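You operate a simulated robot arm through the tools that you are given. There is no shell and no other tool. Be economical: measure what you need, move in short steps, check, and stop when the job is done.

Carry out the task below with a simulated robot arm. There is one attempt and no reset: what you move stays moved.

JOB
Press the bush flush into the yellow block and tray it.
Fine: on the turntable, which ends at 1; purple tray.

Only the result counts: the job must be done as asked and must still hold three seconds after the hand-in. Knocking over, shifting, dropping, spilling or breaking anything else fails it.

ROBOT AND FRAMES
A 6-joint arm with a two-finger parallel gripper, fixed in place. Base frame: the origin is at the foot of the arm, x ahead of it, y to its left, z up; the work surface is at about z = 0. Units: cm, rad, N and s.
With the tool pointing down near the work surface it reaches from about 14 to 58 cm from the base axis. Its first joint turns from -1.152 to 1.152 rad. Payload 2.1 kg.
Tool frame: the origin (TCP) lies between the finger pads and is the grasp point; the fingertips stand 3 cm ahead of it; z points along the fingers, y is the line along which they close. Largest opening 9.4 cm; finger width 2.8, thickness 1; the body of the gripper, 5 by 9.6 cm, starts 5.5 cm behind the TCP.
Orientation is that of the tool frame in the base frame, as a unit quaternion [w, x, y, z]. With the fingers straight down and closing along the base's y, the tool's x points along the base's -x, its y along +y and its z along -z.

CONTROLS
- The arm moves only by the tool arm_command. Its argument "commands" is a list of rows, each a list of 3 entries, a list of its own where there are three numbers: the shift along the tool's x, y, z in units of 25 mm (1.0 is 25 mm), then the turn, a rotation vector about the tool's x, y, z in units of 8 degrees (1.0 is 8 degrees), then the finger opening in cm, from 0 to 9.4. In form: [[[tx, ty, tz], [ax, ay, az], claw], ...]. A call has 1 to 10 rows; each row shifts and turns the commanded pose from where the row before left it, along the tool's axes as they then stand. A call with a number of a shift or a turn outside -1 to 1 is refused whole. A row lasts 0.2 s, in which the tool goes at most 5 cm and 0.15 rad; a call with a longer step from one row to the next is refused whole, and so is a gripper value outside its range. Where a pose cannot be reached the arm comes as near as it can. A force on the tool above 50 N (or 10 N above the force at the start of the call, whichever is more), or a blocked arm, ends the call early, and 0.2 s more pass. The fingers move at their own pace (about 7.2 cm/s each) and stop on an object; they squeeze with about 32 N. The grip force told is the motor's: it shows also when the fingers shut on nothing. Time passes only in rows, and 0.2 s behind the last, so rows that do not move let the fingers close. The reply holds the time, the measured pose of the TCP, the force on the tool along the base axes, the opening and the grip force, in the units named above and with some noise, with the torque about the TCP (base axes, N m) and any sound that the robot's microphone picked up.
- Cameras (640 x 400 px; columns grow to the right, rows downward): "scene" is fixed at [4.8, -36.3, 49.92]; the picture's right is [0.84, -0.54, 0.00], its down [-0.25, -0.39, -0.89] and it looks along [0.48, 0.75, -0.46] (base axes); focal length 283 px, centre (320, 200). "wrist" rides on the gripper at [7.6, 1.4, -10.3] in the tool frame; the picture's right is [-0.18, 0.98, 0.00], its down [-0.75, -0.14, -0.64] and it looks along [-0.63, -0.12, 0.77] (tool axes); focal length 243 px, centre (320, 200). There is no depth. A picture from a camera that has moved, and an enlarged one, comes with that camera's place and axes in the base frame and with its lens.
- grab_frame(camera): a new picture of that camera. The clock stands still meanwhile.
- zoom(camera, box): a new picture of the part [left, top, right, bottom] of that camera's present view, enlarged. The clock stands still meanwhile.
- sign_off(): hands the job in; it is judged then, once.

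Go step by step. Nothing tells you positions but the pictures and the camera data: compare them with the known pose of the tool, close in by small moves and look again before you grip or let go. The budget is 120 turns and 64 pictures, counting those below and the enlarged ones. Unless the task says otherwise, let go and move clear before handing in, and close with one line.

The tools are called after "Request:" as name(argument=value, ...) on one line, values as JSON. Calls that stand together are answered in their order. arm_command: Moves the arm, as the interface text tells. Its arguments: {"type":"object","properties":{"commands":{"type":"array","items":{"type":"array"}}},"required":["commands"]} The other tools are called the same way: grab_frame (camera) takes a picture; zoom (camera, box) takes an enlarged picture of a part of a camera's view; sign_off () hands the job in.

At the start:

```text
time: 0.0
eef_pos: [29.54, 8.48, 40.73]
ee_rot: [0.0, 0.0, 1.0, 0.001]
wrist_force: [0.3, -0.1, -0.5]
moment: [-0.04, -0.05, 0.0]
opening: 9.4
finger_force: 0.0
```

scene: 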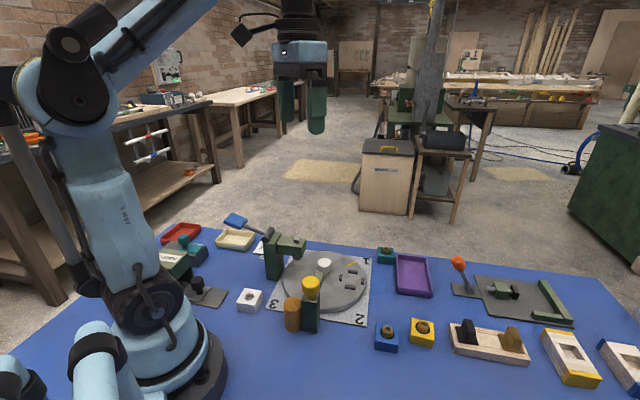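
wrist: 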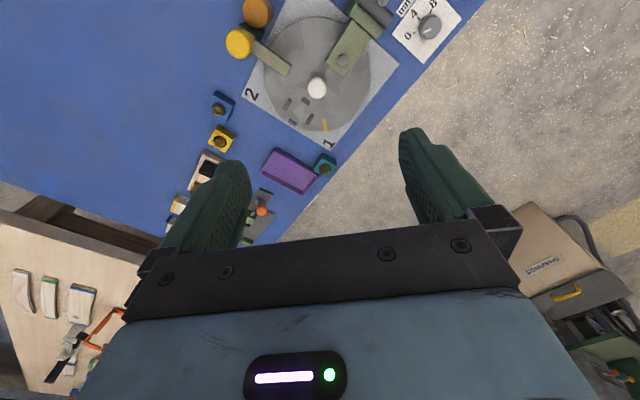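

I see a bench with a turntable, a press-like fixture, blocks with bushes, trays. I'll enlarge the parts to understand the items before moving.

Request:
zoom(camera="scene", box=[230, 220, 390, 340])

Request:
zoom(camera="scene", box=[360, 240, 640, 400])

Request:
zoom(camera="wrist", box=[160, 0, 480, 240])

Request:
zoom(camera="scene", box=[130, 200, 290, 320])

```text
3.33 times, centred on (310, 280) of scene
camera zoom: at [4.8, -36.3, 49.92], right [0.84, -0.54, 0.0], down [-0.25, -0.39, -0.89], along [0.48, 0.75, -0.46], focal length 944 px, centre (353, -67)
```

zoom: 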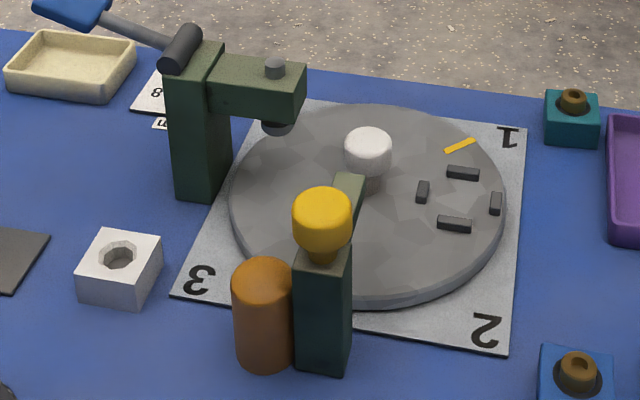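

```text
2.29 times, centred on (500, 320) of scene
camera zoom: at [4.8, -36.3, 49.92], right [0.84, -0.54, 0.0], down [-0.25, -0.39, -0.89], along [0.48, 0.75, -0.46], focal length 647 px, centre (-91, -74)
```

zoom: 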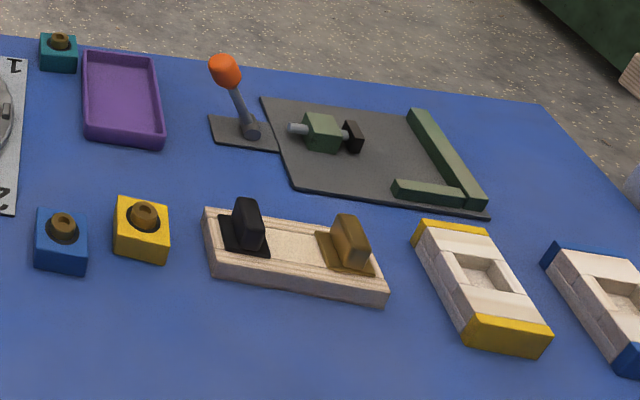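

```text
1.67 times, centred on (320, 120) of wrist
camera zoom: at [21.98, 9.77, 50.9], right [0.18, 0.98, 0.0], down [0.75, -0.14, 0.64], along [0.63, -0.12, -0.77], focal length 404 px, centre (320, 333)
```

zoom: 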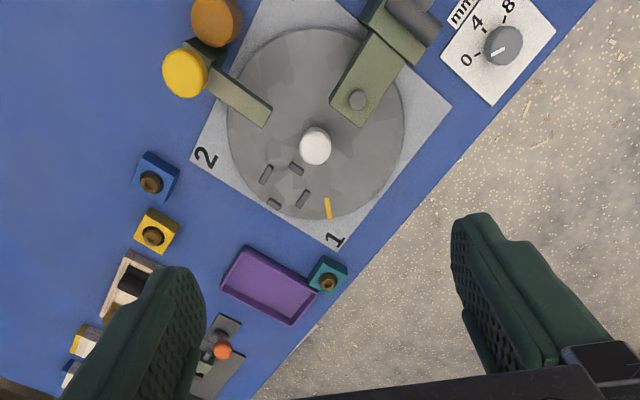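

```text
3.33 times, centred on (210, 260) of scene
camera zoom: at [4.8, -36.3, 49.92], right [0.84, -0.54, 0.0], down [-0.25, -0.39, -0.89], along [0.48, 0.75, -0.46], focal length 944 px, centre (687, 0)
```

zoom: 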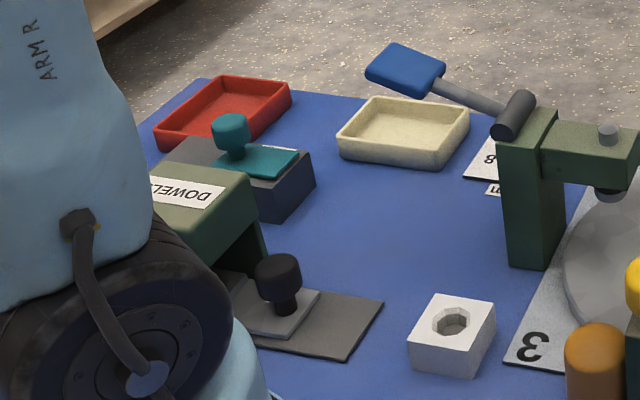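

The turntable sits near (33.5, 6.9), its pointer at 1 and its nest opposite the press. A post with a yellow knob stands by its rim. I'll move the wrist camera closer to see the mechanisms.

Request:
arm_command(commands=[[[0.6, -0.84, 0.86], [0, 0, 0], 9.4], [[0.6, -0.84, 0.86], [0, 0, 0], 9.4], [[0.6, -0.84, 0.86], [0, 0, 0], 9.4], [[0.6, -0.84, 0.86], [0, 0, 0], 9.4], [[0.6, -0.84, 0.86], [0, 0, 0], 9.4]])

Request:
zoom(camera="wrist", box=[160, 0, 480, 200])

```text
time: 1.2
eef_pos: [21.92, -1.9, 30.06]
ee_rot: [-0.001, 0.0, 1.0, 0.0]
wrist_force: [-0.3, -0.1, -0.5]
moment: [0.0, 0.01, 0.0]
opening: 9.4
finger_force: 0.2
```

```text
2.00 times, centred on (320, 100) of wrist
camera zoom: at [14.46, -0.52, 40.33], right [0.18, 0.98, 0.0], down [0.75, -0.14, 0.64], along [0.63, -0.12, -0.77], focal length 485 px, centre (320, 400)
```

zoom: 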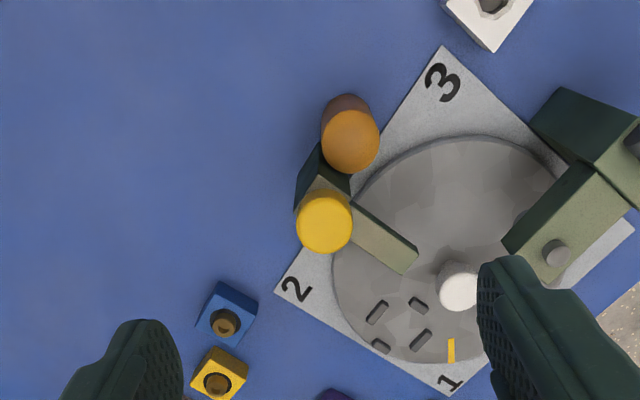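

Request:
zoom(camera="scene", box=[275, 250, 355, 340])

Request:
zoom(camera="scene", box=[215, 205, 335, 285])

Request:
zoom(camera="scene", box=[365, 310, 445, 360])

```text
4.44 times, centred on (315, 295) of scene
camera zoom: at [4.8, -36.3, 49.92], right [0.84, -0.54, 0.0], down [-0.25, -0.39, -0.89], along [0.48, 0.75, -0.46], focal length 1259 px, centre (342, -222)
```

zoom: 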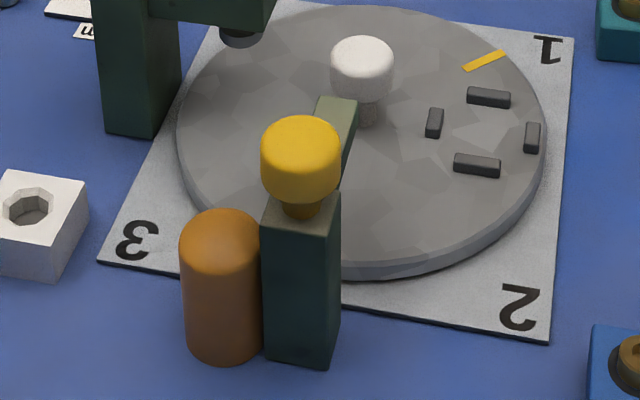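

```text
5.00 times, centred on (275, 245) of scene
camera zoom: at [4.8, -36.3, 49.92], right [0.84, -0.54, 0.0], down [-0.25, -0.39, -0.89], along [0.48, 0.75, -0.46], focal length 1416 px, centre (545, -25)
```

zoom: 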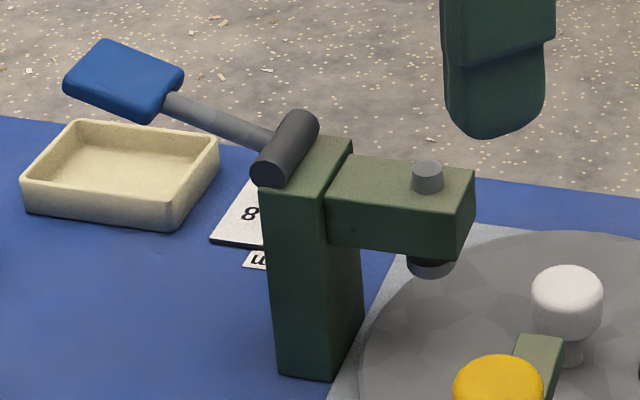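

```text
8.00 times, centred on (405, 335) of scene
camera zoom: at [4.8, -36.3, 49.92], right [0.84, -0.54, 0.0], down [-0.25, -0.39, -0.89], along [0.48, 0.75, -0.46], focal length 2265 px, centre (-360, -880)
```

zoom: 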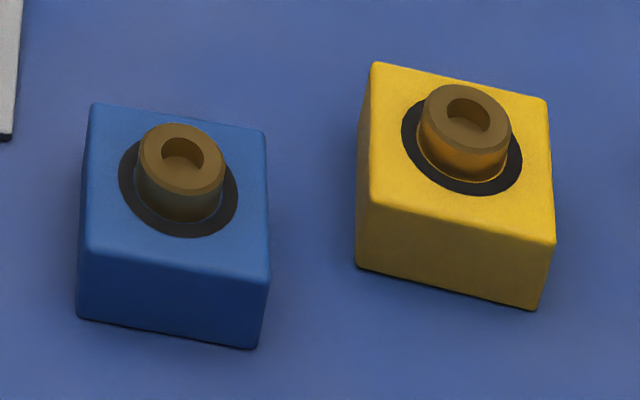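

The blocks hold bushes standing proud, and the press with the blue lever is opposite the nest. Next I look at the mm dial and the lever from above.

Request:
arm_command(commands=[[[0, 0.96, 0.2], [0, 0, 0], 9.4], [[0, 0.96, 0.2], [0, 0, 0], 9.4], [[0, 0.96, 0.2], [0, 0, 0], 9.4], [[0, 0.96, 0.2], [0, 0, 0], 9.4], [[0, 0.96, 0.2], [0, 0, 0], 9.4], [[0, 0.96, 0.2], [0, 0, 0], 9.4], [[0, 0.96, 0.2], [0, 0, 0], 9.4], [[0, 0.96, 0.2], [0, 0, 0], 9.4], [[0, 0.96, 0.2], [0, 0, 0], 9.4], [[0, 0.96, 0.2], [0, 0, 0], 9.4]])

Request:
zoom(camera="wrist", box=[160, 0, 480, 200])

```text
time: 3.4
eef_pos: [22.09, 21.88, 25.2]
ee_rot: [0.0, 0.0, 1.0, 0.0]
wrist_force: [0.8, -0.2, 0.4]
moment: [-0.04, -0.02, 0.01]
opening: 9.41
finger_force: 0.0
```

```text
2.00 times, centred on (320, 100) of wrist
camera zoom: at [14.54, 23.29, 35.37], right [0.18, 0.98, 0.0], down [0.75, -0.14, 0.64], along [0.63, -0.12, -0.77], focal length 485 px, centre (320, 400)
```

zoom: 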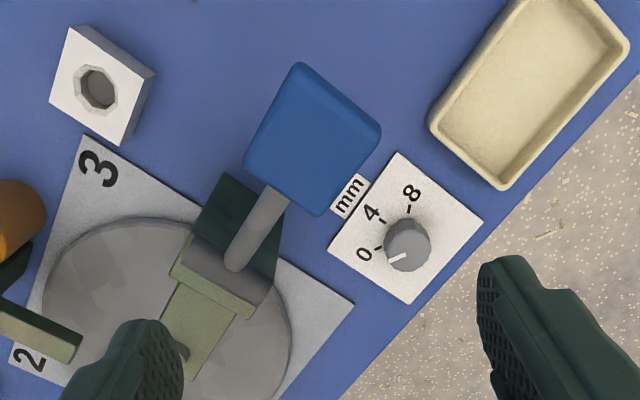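

Request:
zoom(camera="wrist", box=[320, 70, 410, 160])

```text
4.44 times, centred on (365, 115) of wrist
camera zoom: at [14.54, 23.29, 35.37], right [0.18, 0.98, 0.0], down [0.75, -0.14, 0.64], along [0.63, -0.12, -0.77], focal length 1078 px, centre (120, 578)
```

zoom: 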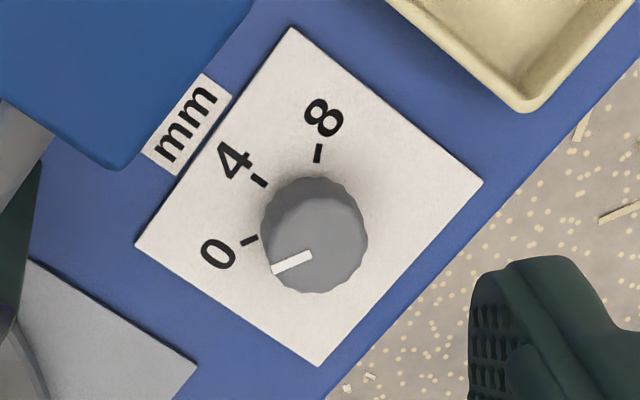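

The dial points at 0, which fits a flush press. Now I fly over the yellow block, which I take to be near (41, -15.5), to measure it.

Request:
arm_command(commands=[[[-0.35, -0.95, 0], [0, 0, 0], 9.4], [[-0.35, -0.95, 0], [0, 0, 0], 9.4], [[-0.35, -0.95, 0], [0, 0, 0], 9.4], [[-0.35, -0.95, 0], [0, 0, 0], 9.4], [[-0.35, -0.95, 0], [0, 0, 0], 9.4], [[-0.35, -0.95, 0], [0, 0, 0], 9.4], [[-0.35, -0.95, 0], [0, 0, 0], 9.4], [[-0.35, -0.95, 0], [0, 0, 0], 9.4], [[-0.35, -0.95, 0], [0, 0, 0], 9.4], [[-0.35, -0.95, 0], [0, 0, 0], 9.4]])

Request:
arm_command(commands=[[[-0.35, -0.95, 0.6], [0, 0, 0], 9.4], [[-0.35, -0.95, 0.6], [0, 0, 0], 9.4], [[-0.35, -0.95, 0.6], [0, 0, 0], 9.4], [[-0.35, -0.95, 0.6], [0, 0, 0], 9.4], [[-0.35, -0.95, 0.6], [0, 0, 0], 9.4], [[-0.35, -0.95, 0.6], [0, 0, 0], 9.4]])

Request:
grab_frame(camera="wrist")

```text
time: 5.6
eef_pos: [30.8, -1.73, 24.8]
ee_rot: [0.0, 0.001, 1.0, 0.0]
wrist_force: [0.1, -0.5, 0.5]
moment: [0.0, -0.02, 0.03]
opening: 9.4
finger_force: 0.0
```

```text
time: 7.0
eef_pos: [36.38, -16.4, 15.77]
ee_rot: [0.0, 0.0, 1.0, 0.0]
wrist_force: [0.2, 0.0, 0.0]
moment: [-0.01, 0.03, 0.01]
opening: 9.4
finger_force: 0.1
```

```text
51 pictures are left
camera wrist: at [28.78, -15.09, 26.04], right [0.18, 0.98, 0.0], down [0.75, -0.14, 0.64], along [0.63, -0.12, -0.77], focal length 243 px, centre (320, 200)
```

wrist: 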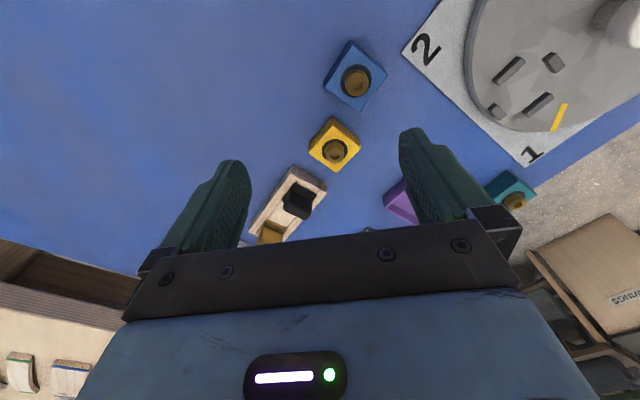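

Request:
zoom(camera="wrist", box=[290, 100, 380, 180])

Request:
zoom(camera="wrist", box=[460, 20, 600, 130])

```text
5.00 times, centred on (335, 140) of wrist
camera zoom: at [28.78, -15.09, 26.04], right [0.18, 0.98, 0.0], down [0.75, -0.14, 0.64], along [0.63, -0.12, -0.77], focal length 1213 px, centre (245, 500)
```

zoom: 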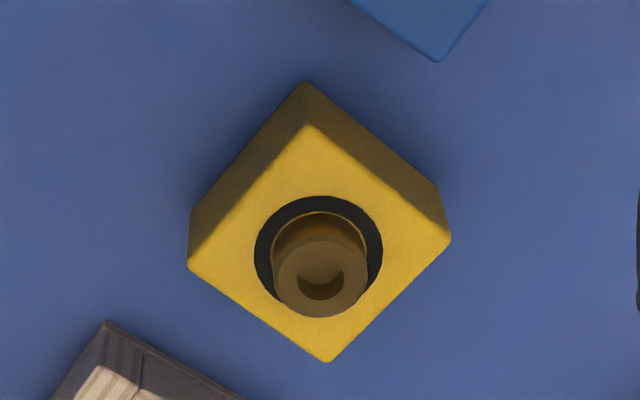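

```text
3.64 times, centred on (530, 75) of wrist
camera zoom: at [28.78, -15.09, 26.04], right [0.18, 0.98, 0.0], down [0.75, -0.14, 0.64], along [0.63, -0.12, -0.77], focal length 882 px, centre (-444, 654)
```

zoom: 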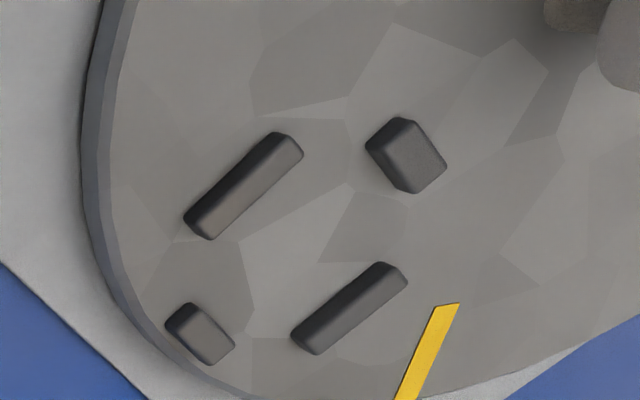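

The yellow block is 4 cm square, centred at about (41.6, -15.9), with its top at 2.3 cm, the bush about 1.2 cm proud and edges at 40°. I go above it and turn the fingers to close along 40°, away from the wooden holder.

Request:
arm_command(commands=[[[-0.7, 0.07, 0], [0, 0, 0], 9.4], [[-0.7, 0.07, 0], [0, 0, 0], 9.4], [[-0.7, 0.07, 0], [0, 0, 0], 9.4], [[0, 0, 0], [0, 0, 0.9], 9.4], [[0, 0, 0], [0, 0, 0.9], 9.4], [[0, 0, 0], [0, 0, 0.9], 9.4], [[0, 0, 0], [0, 0, 0.9], 9.4], [[0, 0, 0], [0, 0, 0.9], 9.4], [[0, 0, 0], [0, 0, 0.9], 9.4], [[0, 0, 0], [0, 0, 0.85], 9.4]])

Request:
grab_frame(camera="wrist")

```text
time: 9.2
eef_pos: [41.23, -15.67, 15.89]
ee_rot: [0.0, 0.424, 0.906, 0.0]
wrist_force: [-0.1, 0.0, 0.6]
moment: [0.01, -0.01, 0.0]
opening: 9.38
finger_force: 0.2
```

```text
48 pictures are left
camera wrist: at [37.57, -8.95, 26.11], right [0.87, 0.49, 0.0], down [0.37, -0.67, 0.64], along [0.31, -0.56, -0.77], focal length 243 px, centre (320, 200)
```

wrist: 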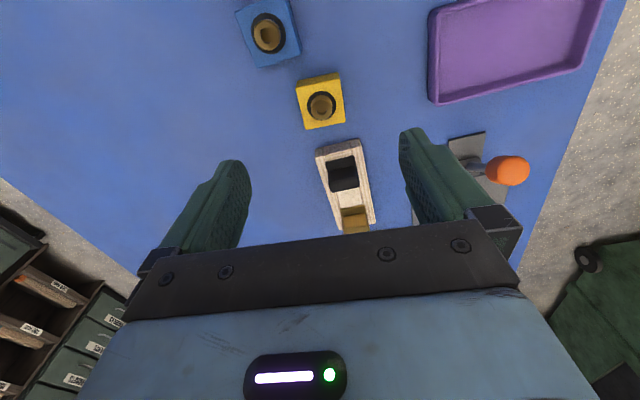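

Request:
zoom(camera="wrist", box=[280, 60, 360, 140])

```text
5.00 times, centred on (320, 100) of wrist
camera zoom: at [37.57, -8.95, 26.11], right [0.87, 0.49, 0.0], down [0.37, -0.67, 0.64], along [0.31, -0.56, -0.77], focal length 1213 px, centre (320, 700)
```

zoom: 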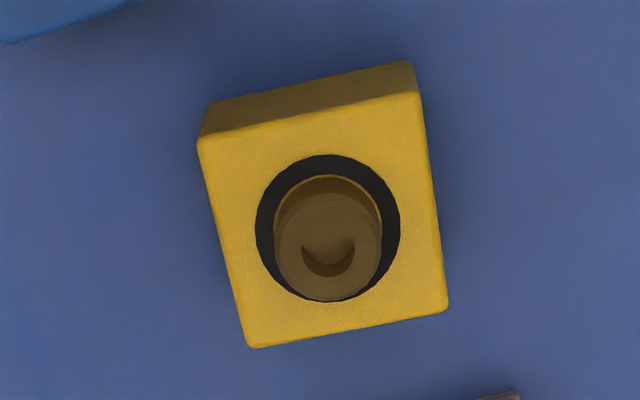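

Position confirmed at (41.6, -15.85). I centre, descend to z ≈ 4.1 so the fingertips stay clear of the nest ribs later, and grip.

Request:
arm_command(commands=[[[-0.15, 0.07, 0.9], [0, 0, 0], 9.0], [[0, 0, 0.95], [0, 0, 0], 8.0], [[0, 0, 0.95], [0, 0, 0], 7.0], [[0, 0, 0.95], [0, 0, 0], 7.0], [[0, 0, 0.95], [0, 0, 0], 7.0]])

Request:
grab_frame(camera="scene")

```text
time: 10.4
eef_pos: [41.77, -15.75, 4.13]
ee_rot: [0.0, 0.423, 0.906, 0.0]
wrist_force: [0.9, -0.4, 0.3]
moment: [0.0, -0.02, 0.0]
opening: 6.98
finger_force: 0.1
```

```text
46 pictures are left
```

scene: 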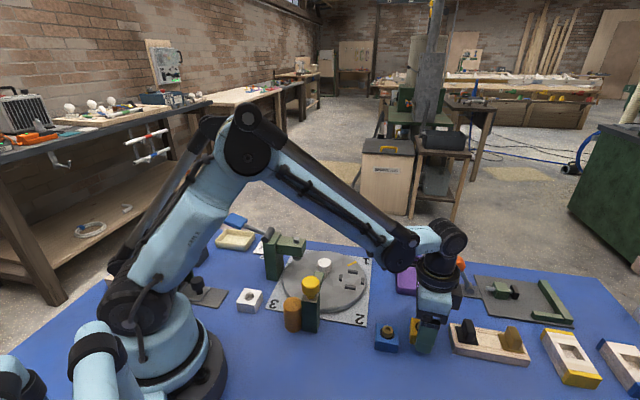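

Request:
arm_command(commands=[[[0, 0, 0], [0, 0, 0], 5.0], [[0, 0, 0], [0, 0, 0], 4.0], [[0, 0, 0], [0, 0, 0], 3.0], [[0, 0, 0], [0, 0, 0], 3.0]])

Request:
zoom(camera="wrist", box=[240, 80, 400, 200])

```text
time: 11.4
eef_pos: [41.87, -15.72, 4.06]
ee_rot: [0.0, 0.422, 0.906, 0.0]
wrist_force: [0.1, -0.5, -0.1]
moment: [0.02, 0.04, -0.01]
opening: 4.06
finger_force: 31.6
```

```text
3.33 times, centred on (320, 140) of wrist
camera zoom: at [38.16, -9.03, 14.36], right [0.87, 0.49, 0.0], down [0.38, -0.67, 0.64], along [0.32, -0.56, -0.77], focal length 809 px, centre (320, 400)
```

zoom: 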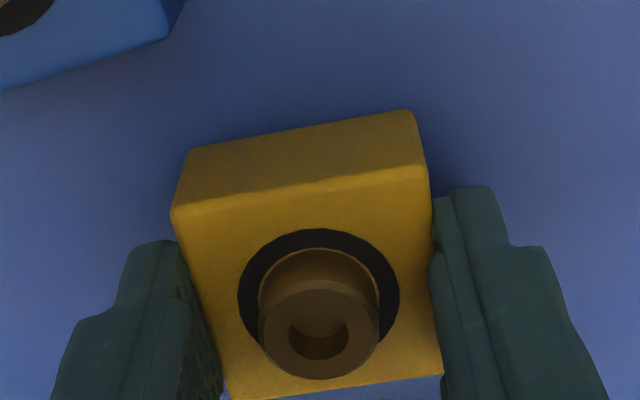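

The block is gripped (4.06 cm, 31.6 N). I lift it and carry it above the nest.

Request:
arm_command(commands=[[[0, 0, -0.8], [0, 0, 0], 3.0], [[0, 0, -1], [0, 0, 0], 3.0], [[0, 0, -1], [0, 0, 0], 3.0], [[0, 0, -1], [0, 0, 0], 3.0]])

Request:
arm_command(commands=[[[0.79, 0.46, 0], [0, 0, 0], 3.0], [[0.79, 0.46, 0], [0, 0, 0], 3.0], [[0.79, 0.46, 0], [0, 0, 0], 3.0], [[0.79, 0.46, 0], [0, 0, 0], 3.0], [[0.79, 0.46, 0], [0, 0, 0], 3.0], [[0.79, 0.46, 0], [0, 0, 0], 3.0], [[0.79, 0.46, 0], [0, 0, 0], 3.0], [[0.79, 0.46, 0], [0, 0, 0], 3.0]])

Request:
grab_frame(camera="wrist")

```text
time: 12.4
eef_pos: [41.79, -15.85, 13.79]
ee_rot: [0.0, 0.423, 0.906, 0.0]
wrist_force: [0.5, 0.3, -0.6]
moment: [-0.01, -0.04, 0.02]
opening: 4.07
finger_force: 31.9
```

```text
time: 14.2
eef_pos: [38.37, 2.11, 13.72]
ee_rot: [0.0, 0.423, 0.906, 0.0]
wrist_force: [0.1, 0.4, -0.5]
moment: [-0.03, 0.03, 0.0]
opening: 4.07
finger_force: 31.6
```

```text
44 pictures are left
camera wrist: at [34.66, 8.78, 23.92], right [0.87, 0.49, 0.0], down [0.38, -0.67, 0.64], along [0.32, -0.56, -0.77], focal length 243 px, centre (320, 200)
```

wrist: 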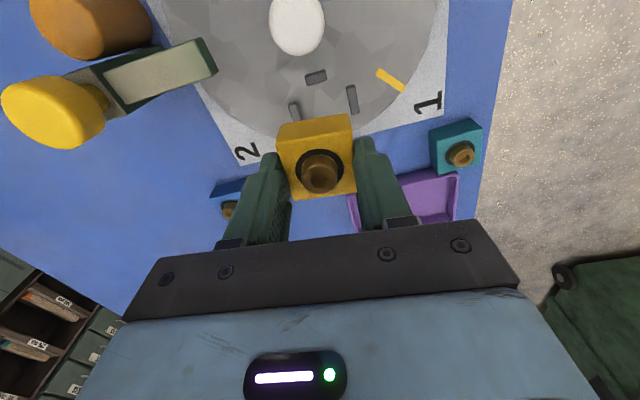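

Request:
zoom(camera="wrist", box=[270, 40, 400, 130])

Request:
zoom(camera="scene", box=[310, 240, 390, 300])

```text
4.44 times, centred on (335, 85) of wrist
camera zoom: at [34.66, 8.78, 23.92], right [0.87, 0.49, 0.0], down [0.38, -0.67, 0.64], along [0.32, -0.56, -0.77], focal length 1078 px, centre (253, 711)
```

zoom: 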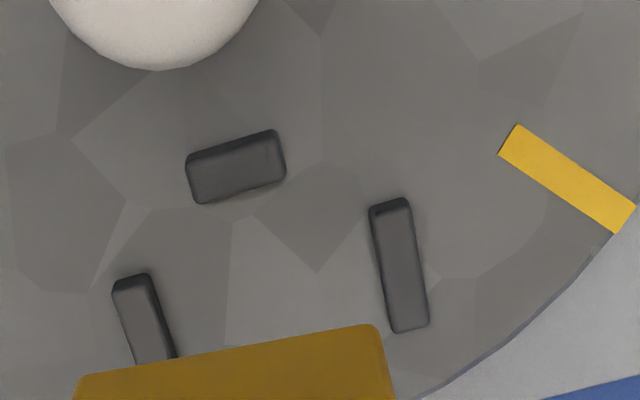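

```text
6.67 times, centred on (350, 270) of scene
camera zoom: at [4.8, -36.3, 49.92], right [0.84, -0.54, 0.0], down [-0.25, -0.39, -0.89], along [0.48, 0.75, -0.46], focal length 1888 px, centre (120, -267)
```

zoom: 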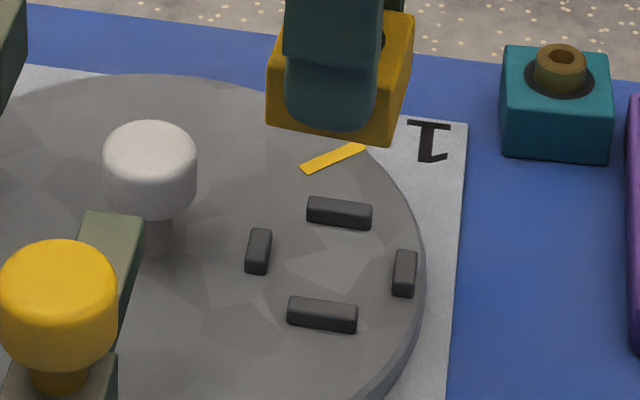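

The nest centre reads about (38.75, 2.2) with sides at 45°. I turn the block to 45°, centre it and come down to about 1.5 cm above the ribs for a check.

Request:
arm_command(commands=[[[0, 0, 0], [0, 0, -0.65], 3.0], [[-0.03, 0.13, 0.5], [0, 0, 0], 3.0], [[0, 0, 0.9], [0, 0, 0], 3.0], [[0, 0, 0.8], [0, 0, 0], 3.0], [[0, 0, 0], [0, 0, 0], 3.0]])

Request:
zoom(camera="wrist", box=[240, 60, 400, 180])

Request:
zoom(camera="scene", box=[310, 240, 390, 300])

```text
time: 15.4
eef_pos: [38.84, 2.08, 8.09]
ee_rot: [0.001, 0.382, 0.924, 0.0]
wrist_force: [-0.1, 0.2, -0.8]
moment: [0.01, 0.0, -0.01]
opening: 4.09
finger_force: 32.4
```

```text
3.33 times, centred on (320, 120) of wrist
camera zoom: at [34.53, 8.55, 18.35], right [0.82, 0.57, 0.0], down [0.44, -0.63, 0.64], along [0.36, -0.53, -0.77], focal length 809 px, centre (320, 467)
```

zoom: 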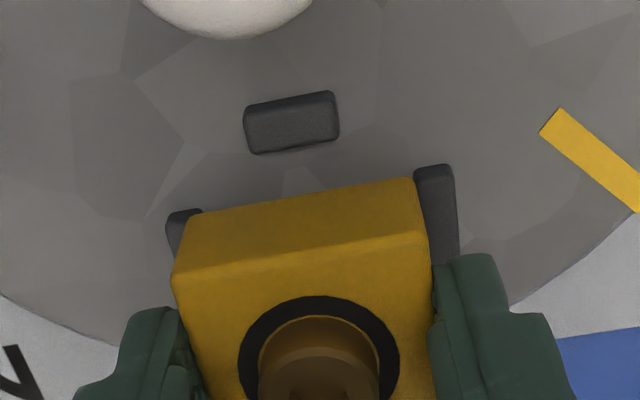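

```text
6.67 times, centred on (350, 270) of scene
camera zoom: at [4.8, -36.3, 49.92], right [0.84, -0.54, 0.0], down [-0.25, -0.39, -0.89], along [0.48, 0.75, -0.46], focal length 1888 px, centre (120, -267)
```

zoom: 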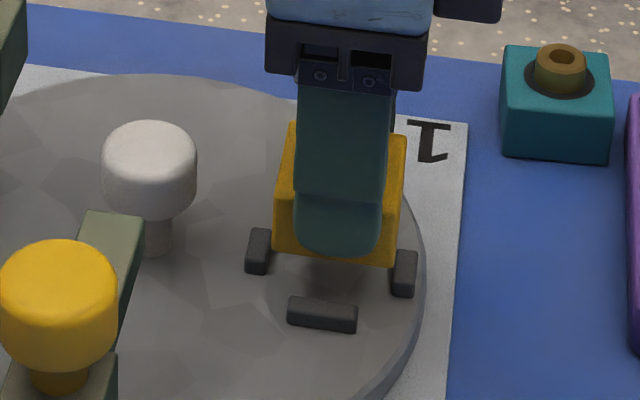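

Tangentially the block lines up with the inner rib; radially it may be 0.1–0.2 cm too far out. I shift slightly inward, come down another 1.2 cm and look again.

Request:
arm_command(commands=[[[0.05, 0, 0.25], [0, 0, -0.05], 3.0], [[0, 0, 0.25], [0, 0, 0], 3.0], [[0, 0, 0], [0, 0, 0], 3.0]])

Request:
zoom(camera="wrist", box=[240, 60, 400, 180])

Request:
zoom(camera="scene", box=[330, 255, 380, 290])

```text
time: 16.2
eef_pos: [38.78, 2.52, 7.07]
ee_rot: [0.0, 0.378, 0.926, 0.001]
wrist_force: [0.1, -0.8, -0.7]
moment: [0.04, -0.02, 0.01]
opening: 4.11
finger_force: 32.3
```

```text
3.33 times, centred on (320, 120) of wrist
camera zoom: at [34.48, 8.74, 17.24], right [0.82, 0.57, 0.0], down [0.44, -0.63, 0.64], along [0.37, -0.53, -0.77], focal length 809 px, centre (320, 467)
```

zoom: 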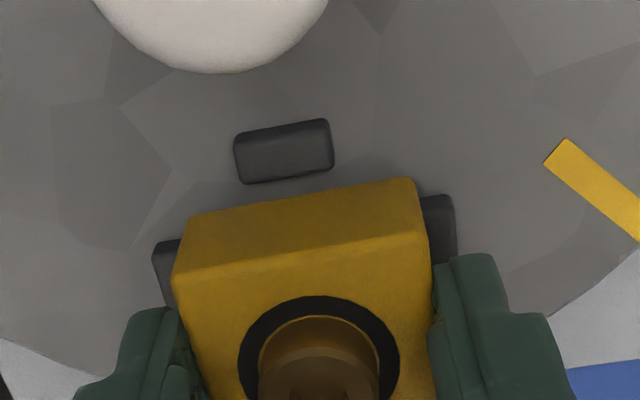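

```text
11.43 times, centred on (355, 272) of scene
camera zoom: at [4.8, -36.3, 49.92], right [0.84, -0.54, 0.0], down [-0.25, -0.39, -0.89], along [0.48, 0.75, -0.46], focal length 3236 px, centre (-80, -629)
```

zoom: 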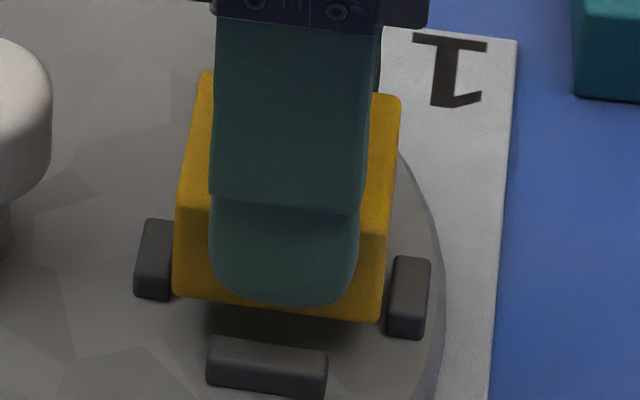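

The images show the block about 0.18 cm off along the closing direction; radially it is within 0.1 cm. I correct that, lower 0.6 cm and recheck.

Request:
arm_command(commands=[[[-0.02, -0.07, 0], [0, 0, 0], 3.0], [[0, 0, 0.24], [0, 0, 0], 3.0], [[0, 0, 0], [0, 0, 0], 3.0]])

Request:
zoom(camera="wrist", box=[240, 60, 400, 180])

Request:
zoom(camera="scene", box=[330, 255, 380, 290])

```text
time: 17.0
eef_pos: [38.67, 2.34, 6.33]
ee_rot: [0.0, 0.378, 0.926, 0.001]
wrist_force: [-0.6, 0.6, -0.7]
moment: [0.02, 0.01, 0.03]
opening: 4.09
finger_force: 31.9
```

```text
3.33 times, centred on (320, 120) of wrist
camera zoom: at [34.4, 8.59, 16.59], right [0.82, 0.57, 0.0], down [0.44, -0.63, 0.64], along [0.37, -0.53, -0.77], focal length 809 px, centre (320, 467)
```

zoom: 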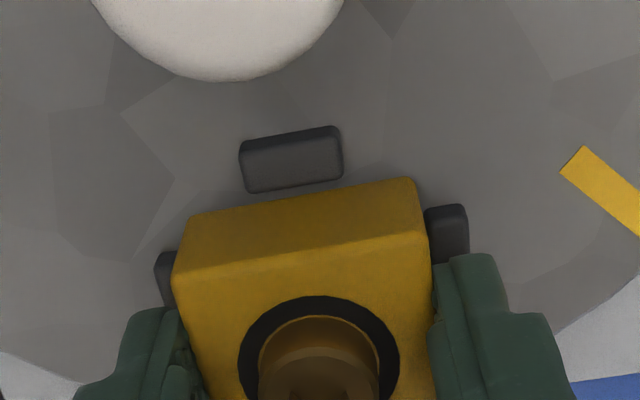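

```text
11.43 times, centred on (355, 272) of scene
camera zoom: at [4.8, -36.3, 49.92], right [0.84, -0.54, 0.0], down [-0.25, -0.39, -0.89], along [0.48, 0.75, -0.46], focal length 3236 px, centre (-80, -629)
```

zoom: 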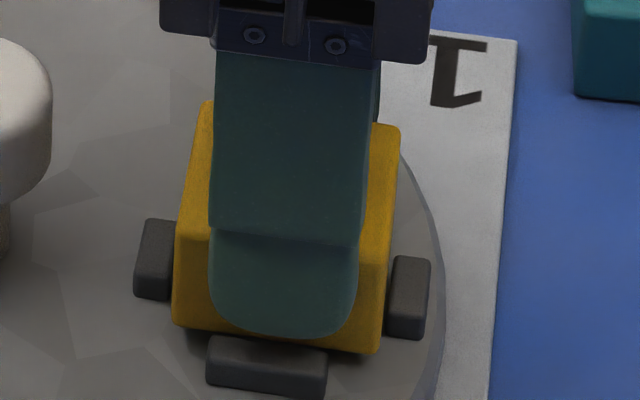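

Nearly aligned; a last 0.07 cm trim, then lower in small steps watching the force.

Request:
arm_command(commands=[[[0, -0.028, 0.0], [0, 0, 0], 3.0], [[0, 0, 0.1], [0, 0, 0], 3.0], [[0, 0, 0.1], [0, 0, 0], 3.0], [[0, 0, 0], [0, 0, 0], 3.0]])

Request:
arm_command(commands=[[[0, 0, 0.08], [0, 0, 0], 3.0], [[0, 0, 0], [0, 0, 0], 3.0]])

Request:
zoom(camera="scene", box=[330, 255, 380, 290])

```text
time: 18.0
eef_pos: [38.55, 2.33, 6.03]
ee_rot: [0.0, 0.377, 0.926, 0.0]
wrist_force: [0.2, 0.0, 4.7]
moment: [0.01, -0.03, 0.01]
opening: 4.09
finger_force: 32.0
```

```text
time: 18.6
eef_pos: [38.62, 2.37, 5.73]
ee_rot: [0.0, 0.378, 0.926, 0.0]
wrist_force: [-1.8, 1.0, 27.7]
moment: [0.03, 0.08, 0.05]
opening: 4.08
finger_force: 32.1
```

```text
11.43 times, centred on (355, 272) of scene
camera zoom: at [4.79, -36.3, 49.93], right [0.84, -0.54, 0.0], down [-0.25, -0.39, -0.89], along [0.48, 0.75, -0.46], focal length 3236 px, centre (-80, -629)
```

zoom: 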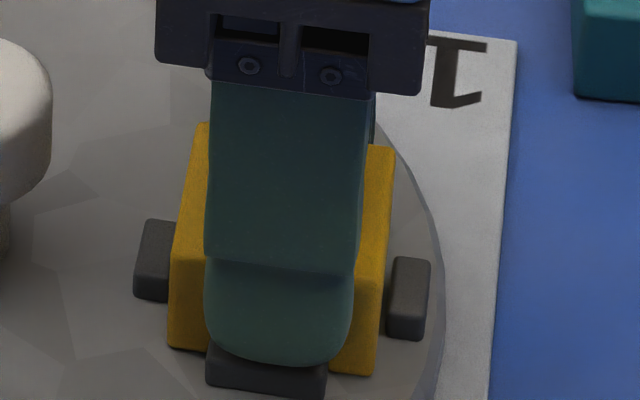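

Request:
zoom(camera="wrist", box=[240, 60, 400, 180])

```text
3.33 times, centred on (320, 120) of wrist
camera zoom: at [34.29, 8.54, 15.97], right [0.82, 0.57, 0.0], down [0.44, -0.63, 0.64], along [0.37, -0.53, -0.77], focal length 809 px, centre (320, 467)
```

zoom: 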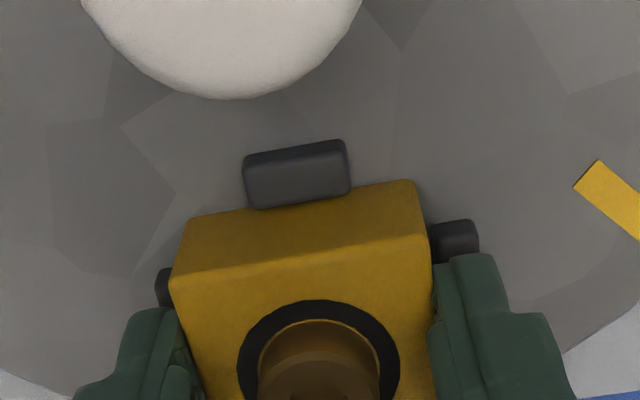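

The inner rib now overlaps the block's lower edge in view, and the force fits the block sitting on the disc inside the nest. I ease the pressure, open and raise to check.

Request:
arm_command(commands=[[[0, 0, -0.06], [0, 0, 0], 3.0], [[0, 0, 0], [0, 0, 0], 4.6], [[0, 0, 0], [0, 0, 0], 6.0], [[0, 0, 0], [0, 0, 0], 6.0], [[0, 0, -0.8], [0, 0, 0], 6.5], [[0, 0, -0.9], [0, 0, 0], 6.5], [[0, 0, -0.9], [0, 0, 0], 6.5]])

Request:
zoom(camera="scene", box=[310, 240, 390, 300])

Request:
zoom(camera="wrist", box=[240, 40, 400, 160])

```text
time: 20.2
eef_pos: [38.65, 2.39, 12.32]
ee_rot: [-0.001, 0.378, 0.926, 0.001]
wrist_force: [1.0, -0.2, 0.4]
moment: [-0.02, 0.01, 0.0]
opening: 6.51
finger_force: 0.1
```

```text
6.67 times, centred on (350, 270) of scene
camera zoom: at [4.8, -36.3, 49.92], right [0.84, -0.54, 0.0], down [-0.25, -0.39, -0.89], along [0.48, 0.75, -0.46], focal length 1888 px, centre (120, -267)
```

zoom: 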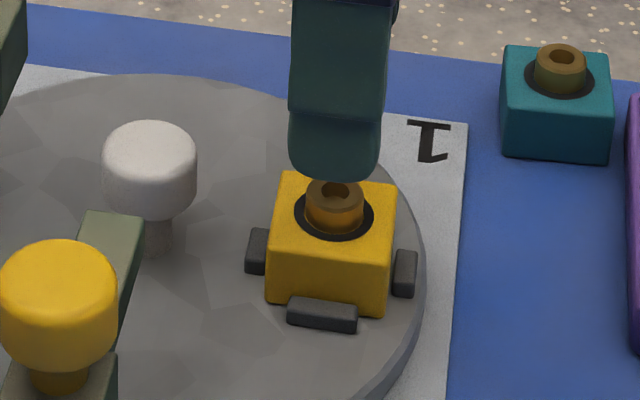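

```text
3.33 times, centred on (320, 100) of wrist
camera zoom: at [34.25, 8.58, 22.64], right [0.82, 0.57, 0.0], down [0.44, -0.63, 0.64], along [0.37, -0.53, -0.77], focal length 809 px, centre (320, 533)
```

zoom: 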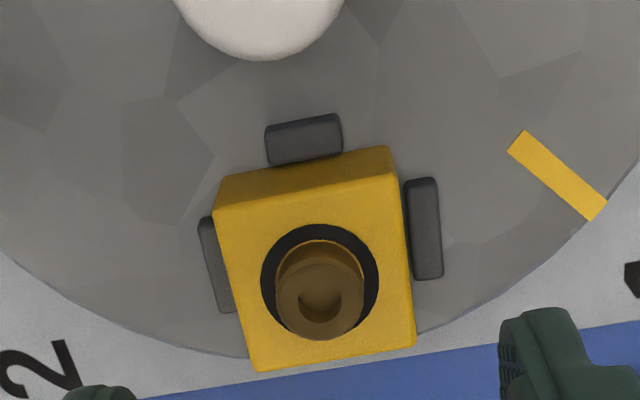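

The block is seated in the nest. Next I move over the white hub knob to measure it; the table should be turned counter-clockwise so the block avoids the yellow post's bar.

Request:
arm_command(commands=[[[0, 0, -0.8], [0, 0, 0], 6.5], [[0.9, -0.06, -0.6], [0, 0, 0], 6.5], [[0.9, -0.06, 0], [0, 0, 0], 6.5], [[0.9, -0.06, 0], [0, 0, 0], 6.5], [[0, 0, 0], [0, 0, 0], 6.5]])

Request:
grab_frame(camera="wrist")

```text
time: 21.4
eef_pos: [33.55, 6.91, 15.59]
ee_rot: [0.0, 0.377, 0.926, 0.0]
wrist_force: [0.4, -0.2, -0.3]
moment: [0.02, 0.01, 0.01]
opening: 6.5
finger_force: 0.0
```

```text
31 pictures are left
camera wrist: at [29.16, 13.2, 25.9], right [0.82, 0.57, 0.0], down [0.44, -0.63, 0.64], along [0.37, -0.53, -0.77], focal length 243 px, centre (320, 200)
```

wrist: 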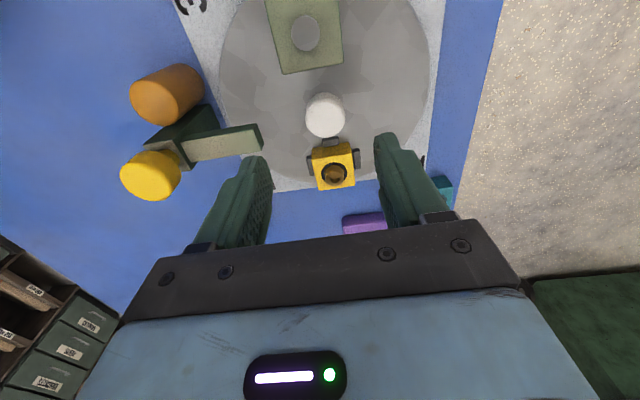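

The knob is 3.2 cm wide at about (33.7, 7.3). I centre over it and pre-turn the hand 45° clockwise so a 180° counter-clockwise twist stays in range, then go down part way.

Request:
arm_command(commands=[[[0.06, 0.15, 0], [0, 0, 0], 6.5], [[0, 0, 0], [0, 0, 0.952], 6.5], [[0, 0, 0], [0, 0, 0.952], 6.5], [[0, 0, 0], [0, 0, 0.952], 6.5], [[0, 0, 0], [0, 0, 0.952], 6.5], [[0, 0, 0], [0, 0, 0.952], 6.5], [[0, 0, 0], [0, 0, 0.952], 6.5], [[0, 0, 0.7], [0, 0, 0], 6.5], [[0, 0, 0.7], [0, 0, 0], 6.5], [[0, 0, 0], [0, 0, 0], 6.5]])

Request:
grab_frame(camera="wrist")

Request:
zoom(camera="scene", box=[270, 220, 370, 300])

```text
time: 23.6
eef_pos: [33.65, 7.25, 12.26]
ee_rot: [0.0, 0.708, 0.706, 0.0]
wrist_force: [0.1, 0.1, 0.3]
moment: [0.01, 0.01, -0.02]
opening: 6.52
finger_force: 0.0
```

```text
30 pictures are left
camera wrist: at [35.2, 14.76, 22.51], right [0.98, -0.19, 0.0], down [-0.14, -0.75, 0.64], along [-0.12, -0.63, -0.77], focal length 243 px, centre (320, 200)
```

wrist: 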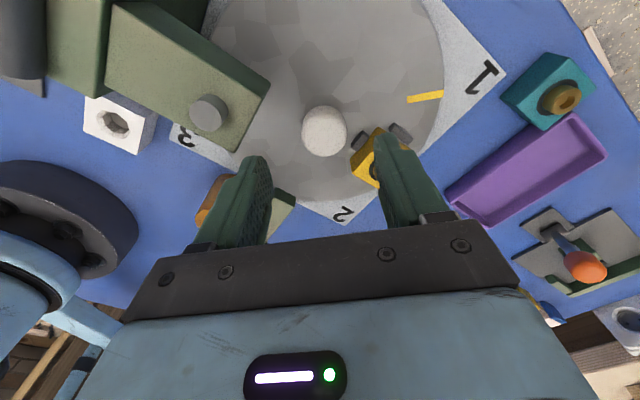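

```text
5.00 times, centred on (320, 260) of scene
camera zoom: at [4.8, -36.3, 49.92], right [0.84, -0.54, 0.0], down [-0.25, -0.39, -0.89], along [0.48, 0.75, -0.46], focal length 1416 px, centre (320, -100)
```

zoom: 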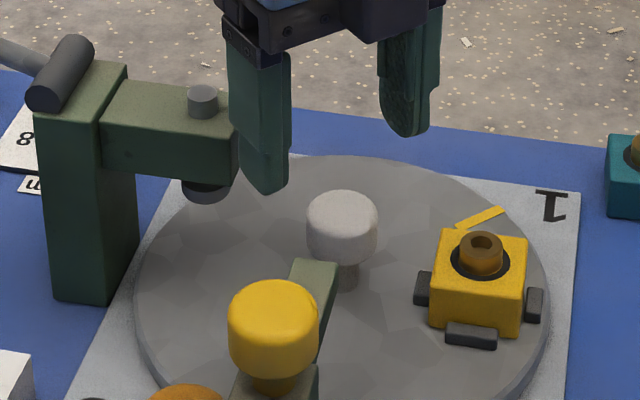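

The knob still reads about 0.3 cm off along the tool's y. I trim and descend to just above the knob, then look again.

Request:
arm_command(commands=[[[0.04, 0.12, 0], [0, 0, 0], 6.0], [[0, 0, 0.8], [0, 0, 0], 6.0], [[0, 0, 0], [0, 0, 0], 6.0]])

Request:
zoom(camera="wrist", box=[200, 60, 440, 240])

Request:
zoom(camera="scene", box=[270, 220, 370, 300])

```text
time: 24.4
eef_pos: [34.02, 7.43, 10.47]
ee_rot: [0.0, 0.708, 0.706, 0.001]
wrist_force: [-0.1, 0.0, -0.3]
moment: [-0.01, 0.0, -0.01]
opening: 6.0
finger_force: 0.1
```

```text
2.22 times, centred on (320, 150) of wrist
camera zoom: at [35.46, 14.89, 20.69], right [0.98, -0.19, 0.0], down [-0.14, -0.75, 0.64], along [-0.12, -0.63, -0.77], focal length 539 px, centre (320, 311)
```

zoom: 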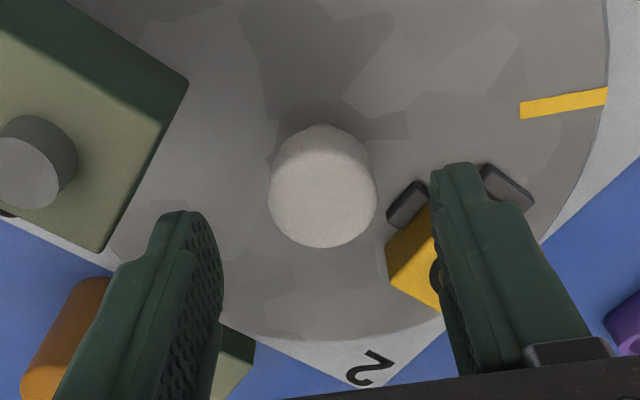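

```text
5.00 times, centred on (320, 260) of scene
camera zoom: at [4.8, -36.3, 49.92], right [0.84, -0.54, 0.0], down [-0.25, -0.39, -0.89], along [0.48, 0.75, -0.46], focal length 1416 px, centre (320, -100)
```

zoom: 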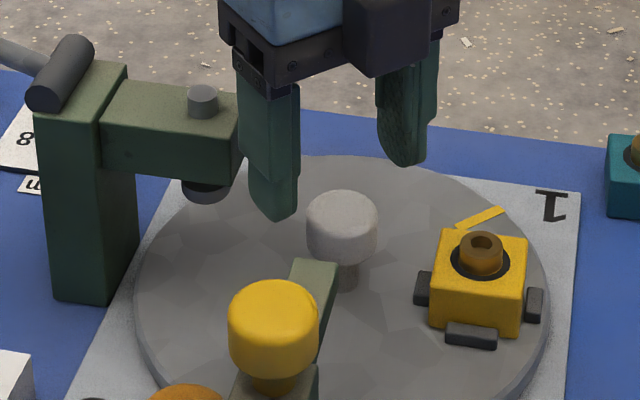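

The knob is centred between the fingers. I narrow them, go down around the cap and grip it.

Request:
arm_command(commands=[[[0, 0, 0], [0, 0, 0], 4.6], [[0, 0, 0.5], [0, 0, 0], 4.6], [[0, 0, 0.52], [0, 0, 0], 4.6], [[0, 0, 0], [0, 0, 0], 4.6]])

Request:
arm_command(commands=[[[0, 0, 0], [0, 0, 0], 3.4], [[0, 0, 0], [0, 0, 0], 2.0], [[0, 0, 0], [0, 0, 0], 2.0]])

Request:
zoom(camera="scene", box=[270, 220, 370, 300])

```text
time: 25.4
eef_pos: [33.83, 7.37, 7.64]
ee_rot: [0.0, 0.708, 0.707, 0.0]
wrist_force: [0.3, 0.1, 1.5]
moment: [0.01, -0.01, -0.02]
opening: 4.61
finger_force: 0.1
```

```text
time: 26.2
eef_pos: [33.91, 7.34, 7.78]
ee_rot: [0.0, 0.708, 0.706, 0.001]
wrist_force: [6.5, 0.1, -6.9]
moment: [0.02, 0.2, 0.04]
opening: 3.32
finger_force: 44.8
```

```text
5.00 times, centred on (320, 260) of scene
camera zoom: at [4.8, -36.3, 49.92], right [0.84, -0.54, 0.0], down [-0.25, -0.39, -0.89], along [0.48, 0.75, -0.46], focal length 1416 px, centre (320, -100)
```

zoom: 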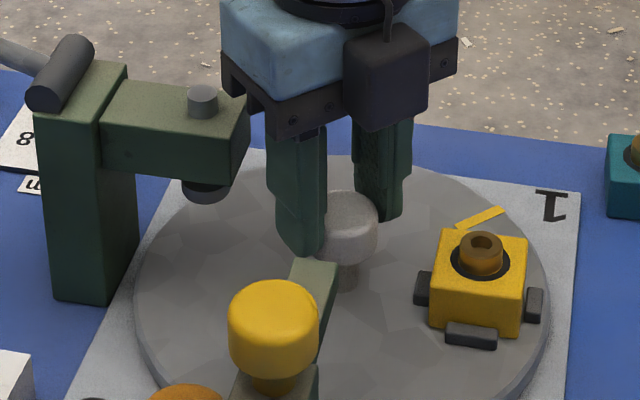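

Knob gripped at 3.3 cm. I try a small 8° counter-clockwise twist and look at the reaction.

Request:
arm_command(commands=[[[0, 0, 0], [0, 0, -0.5], 2.0], [[0, 0, 0], [0, 0, -0.5], 2.0], [[0, 0, 0], [0, 0, 0], 2.0]])

Request:
zoom(camera="scene", box=[270, 220, 370, 300])

```text
time: 27.0
eef_pos: [33.84, 7.32, 7.75]
ee_rot: [-0.001, 0.656, 0.755, -0.002]
wrist_force: [-8.3, 0.2, 5.9]
moment: [-0.17, 0.02, -0.02]
opening: 3.23
finger_force: 44.8
```

```text
5.00 times, centred on (320, 260) of scene
camera zoom: at [4.79, -36.3, 49.92], right [0.84, -0.54, 0.0], down [-0.25, -0.39, -0.89], along [0.48, 0.75, -0.46], focal length 1416 px, centre (320, -100)
```

zoom: 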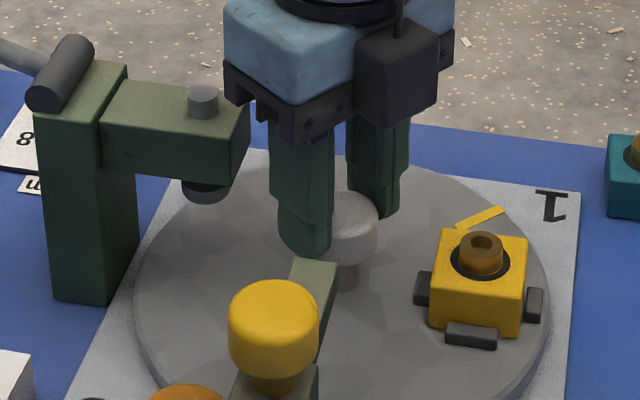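

The hand turned 8° with no torque and the disc stayed, so the knob may need lifting or pressing to engage. I test pressing down lightly.

Request:
arm_command(commands=[[[0, 0, 0.1], [0, 0, 0], 2.0], [[0, 0, 0.1], [0, 0, 0], 2.0], [[0, 0, 0], [0, 0, 0], 2.0]])

Request:
arm_command(commands=[[[0, 0, -0.1], [0, 0, 0], 2.0], [[0, 0, -0.1], [0, 0, 0], 2.0], [[0, 0, -0.1], [0, 0, 0], 2.0], [[0, 0, 0], [0, 0, 0], 2.0]])

```text
time: 27.8
eef_pos: [33.93, 7.14, 7.28]
ee_rot: [-0.001, 0.657, 0.754, 0.0]
wrist_force: [-12.5, 2.7, 23.1]
moment: [-0.04, 0.05, 0.04]
opening: 3.23
finger_force: 45.2
```

```text
time: 28.8
eef_pos: [34.0, 7.15, 7.92]
ee_rot: [0.001, 0.657, 0.754, 0.001]
wrist_force: [3.0, 3.4, -35.9]
moment: [0.09, -0.02, 0.04]
opening: 3.21
finger_force: 45.4
```

Request:
arm_command(commands=[[[0, 0, 0], [0, 0, -0.9], 2.0], [[0, 0, 0], [0, 0, -0.9], 2.0], [[0, 0, 0], [0, 0, -0.9], 2.0]])

Request:
zoom(camera="scene", box=[270, 220, 370, 300])

```text
time: 29.6
eef_pos: [33.93, 7.05, 8.01]
ee_rot: [-0.001, 0.503, 0.864, -0.001]
wrist_force: [-7.7, -2.8, 10.7]
moment: [0.02, -0.07, -0.5]
opening: 3.36
finger_force: 44.8
```

```text
5.00 times, centred on (320, 260) of scene
camera zoom: at [4.79, -36.3, 49.92], right [0.84, -0.54, 0.0], down [-0.25, -0.39, -0.89], along [0.48, 0.75, -0.46], focal length 1416 px, centre (320, -100)
```

zoom: 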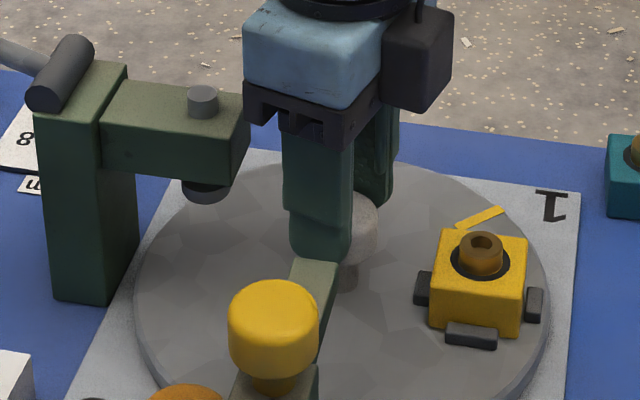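

Counter-clockwise it holds firmly (0.5 N m, fingers slip). The stations number clockwise (1→2→3), so I try the clockwise direction.

Request:
arm_command(commands=[[[0, 0, 0.1], [0, 0, 0.9], 2.0], [[0, 0, 0], [0, 0, 0.9], 2.0], [[0, 0, 0], [0, 0, 0.9], 2.0]])

Request:
zoom(camera="scene", box=[270, 220, 370, 300])

```text
time: 30.4
eef_pos: [33.9, 7.15, 7.7]
ee_rot: [0.001, 0.658, 0.753, -0.002]
wrist_force: [-10.7, -15.7, 33.2]
moment: [-0.24, 0.04, 0.01]
opening: 3.36
finger_force: 45.1
```

```text
5.00 times, centred on (320, 260) of scene
camera zoom: at [4.78, -36.31, 49.92], right [0.84, -0.54, 0.0], down [-0.25, -0.39, -0.89], along [0.48, 0.75, -0.46], focal length 1416 px, centre (320, -100)
```

zoom: 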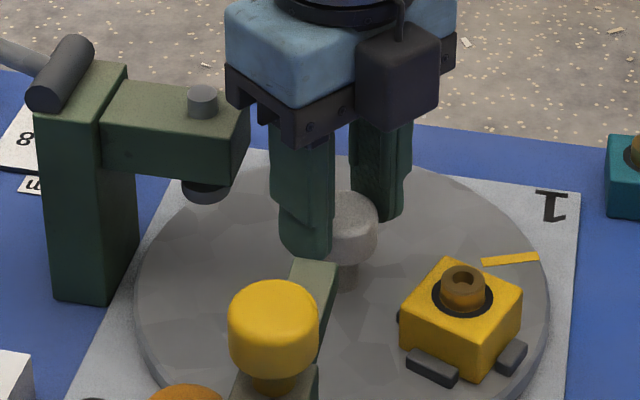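

Clockwise works: the disc turned about 20°. I keep turning clockwise.

Request:
arm_command(commands=[[[0, 0, -0.08], [0, 0, 0.9], 2.0], [[0, 0, 0], [0, 0, 0.9], 2.0], [[0, 0, 0], [0, 0, 0.9], 2.0], [[0, 0, 0], [0, 0, 0.9], 2.0], [[0, 0, 0], [0, 0, 0.9], 2.0], [[0, 0, 0], [0, 0, 0.9], 2.0]])

```text
time: 31.8
eef_pos: [34.1, 7.23, 7.98]
ee_rot: [0.0, 0.889, 0.458, 0.001]
wrist_force: [-2.9, -6.1, -34.2]
moment: [-0.05, 0.39, -0.02]
opening: 3.35
finger_force: 45.2
```

Request:
arm_command(commands=[[[0, 0, 0.06], [0, 0, 0.9], 2.0], [[0, 0, 0], [0, 0, 0.9], 2.0], [[0, 0, 0], [0, 0, 0.9], 2.0], [[0, 0, 0], [0, 0, 0], 2.0]])

Request:
zoom(camera="scene", box=[260, 220, 390, 330])

```text
time: 32.8
eef_pos: [34.14, 7.15, 7.81]
ee_rot: [0.001, 0.959, 0.284, 0.0]
wrist_force: [7.9, -3.9, 35.2]
moment: [0.01, 0.01, 0.06]
opening: 3.33
finger_force: 45.1
```

```text
3.64 times, centred on (325, 275) of scene
camera zoom: at [4.78, -36.3, 49.92], right [0.84, -0.54, 0.0], down [-0.25, -0.39, -0.89], along [0.48, 0.75, -0.46], focal length 1030 px, centre (302, -73)
```

zoom: 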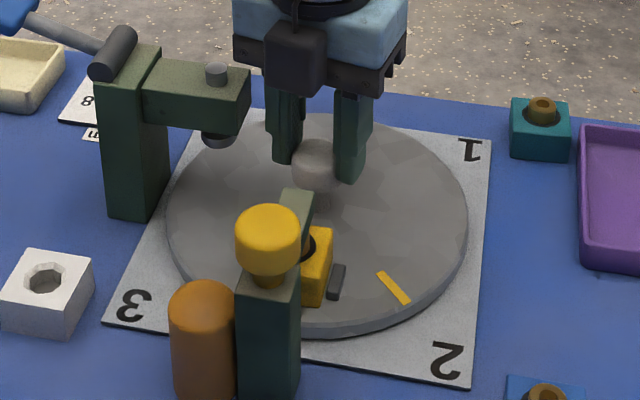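

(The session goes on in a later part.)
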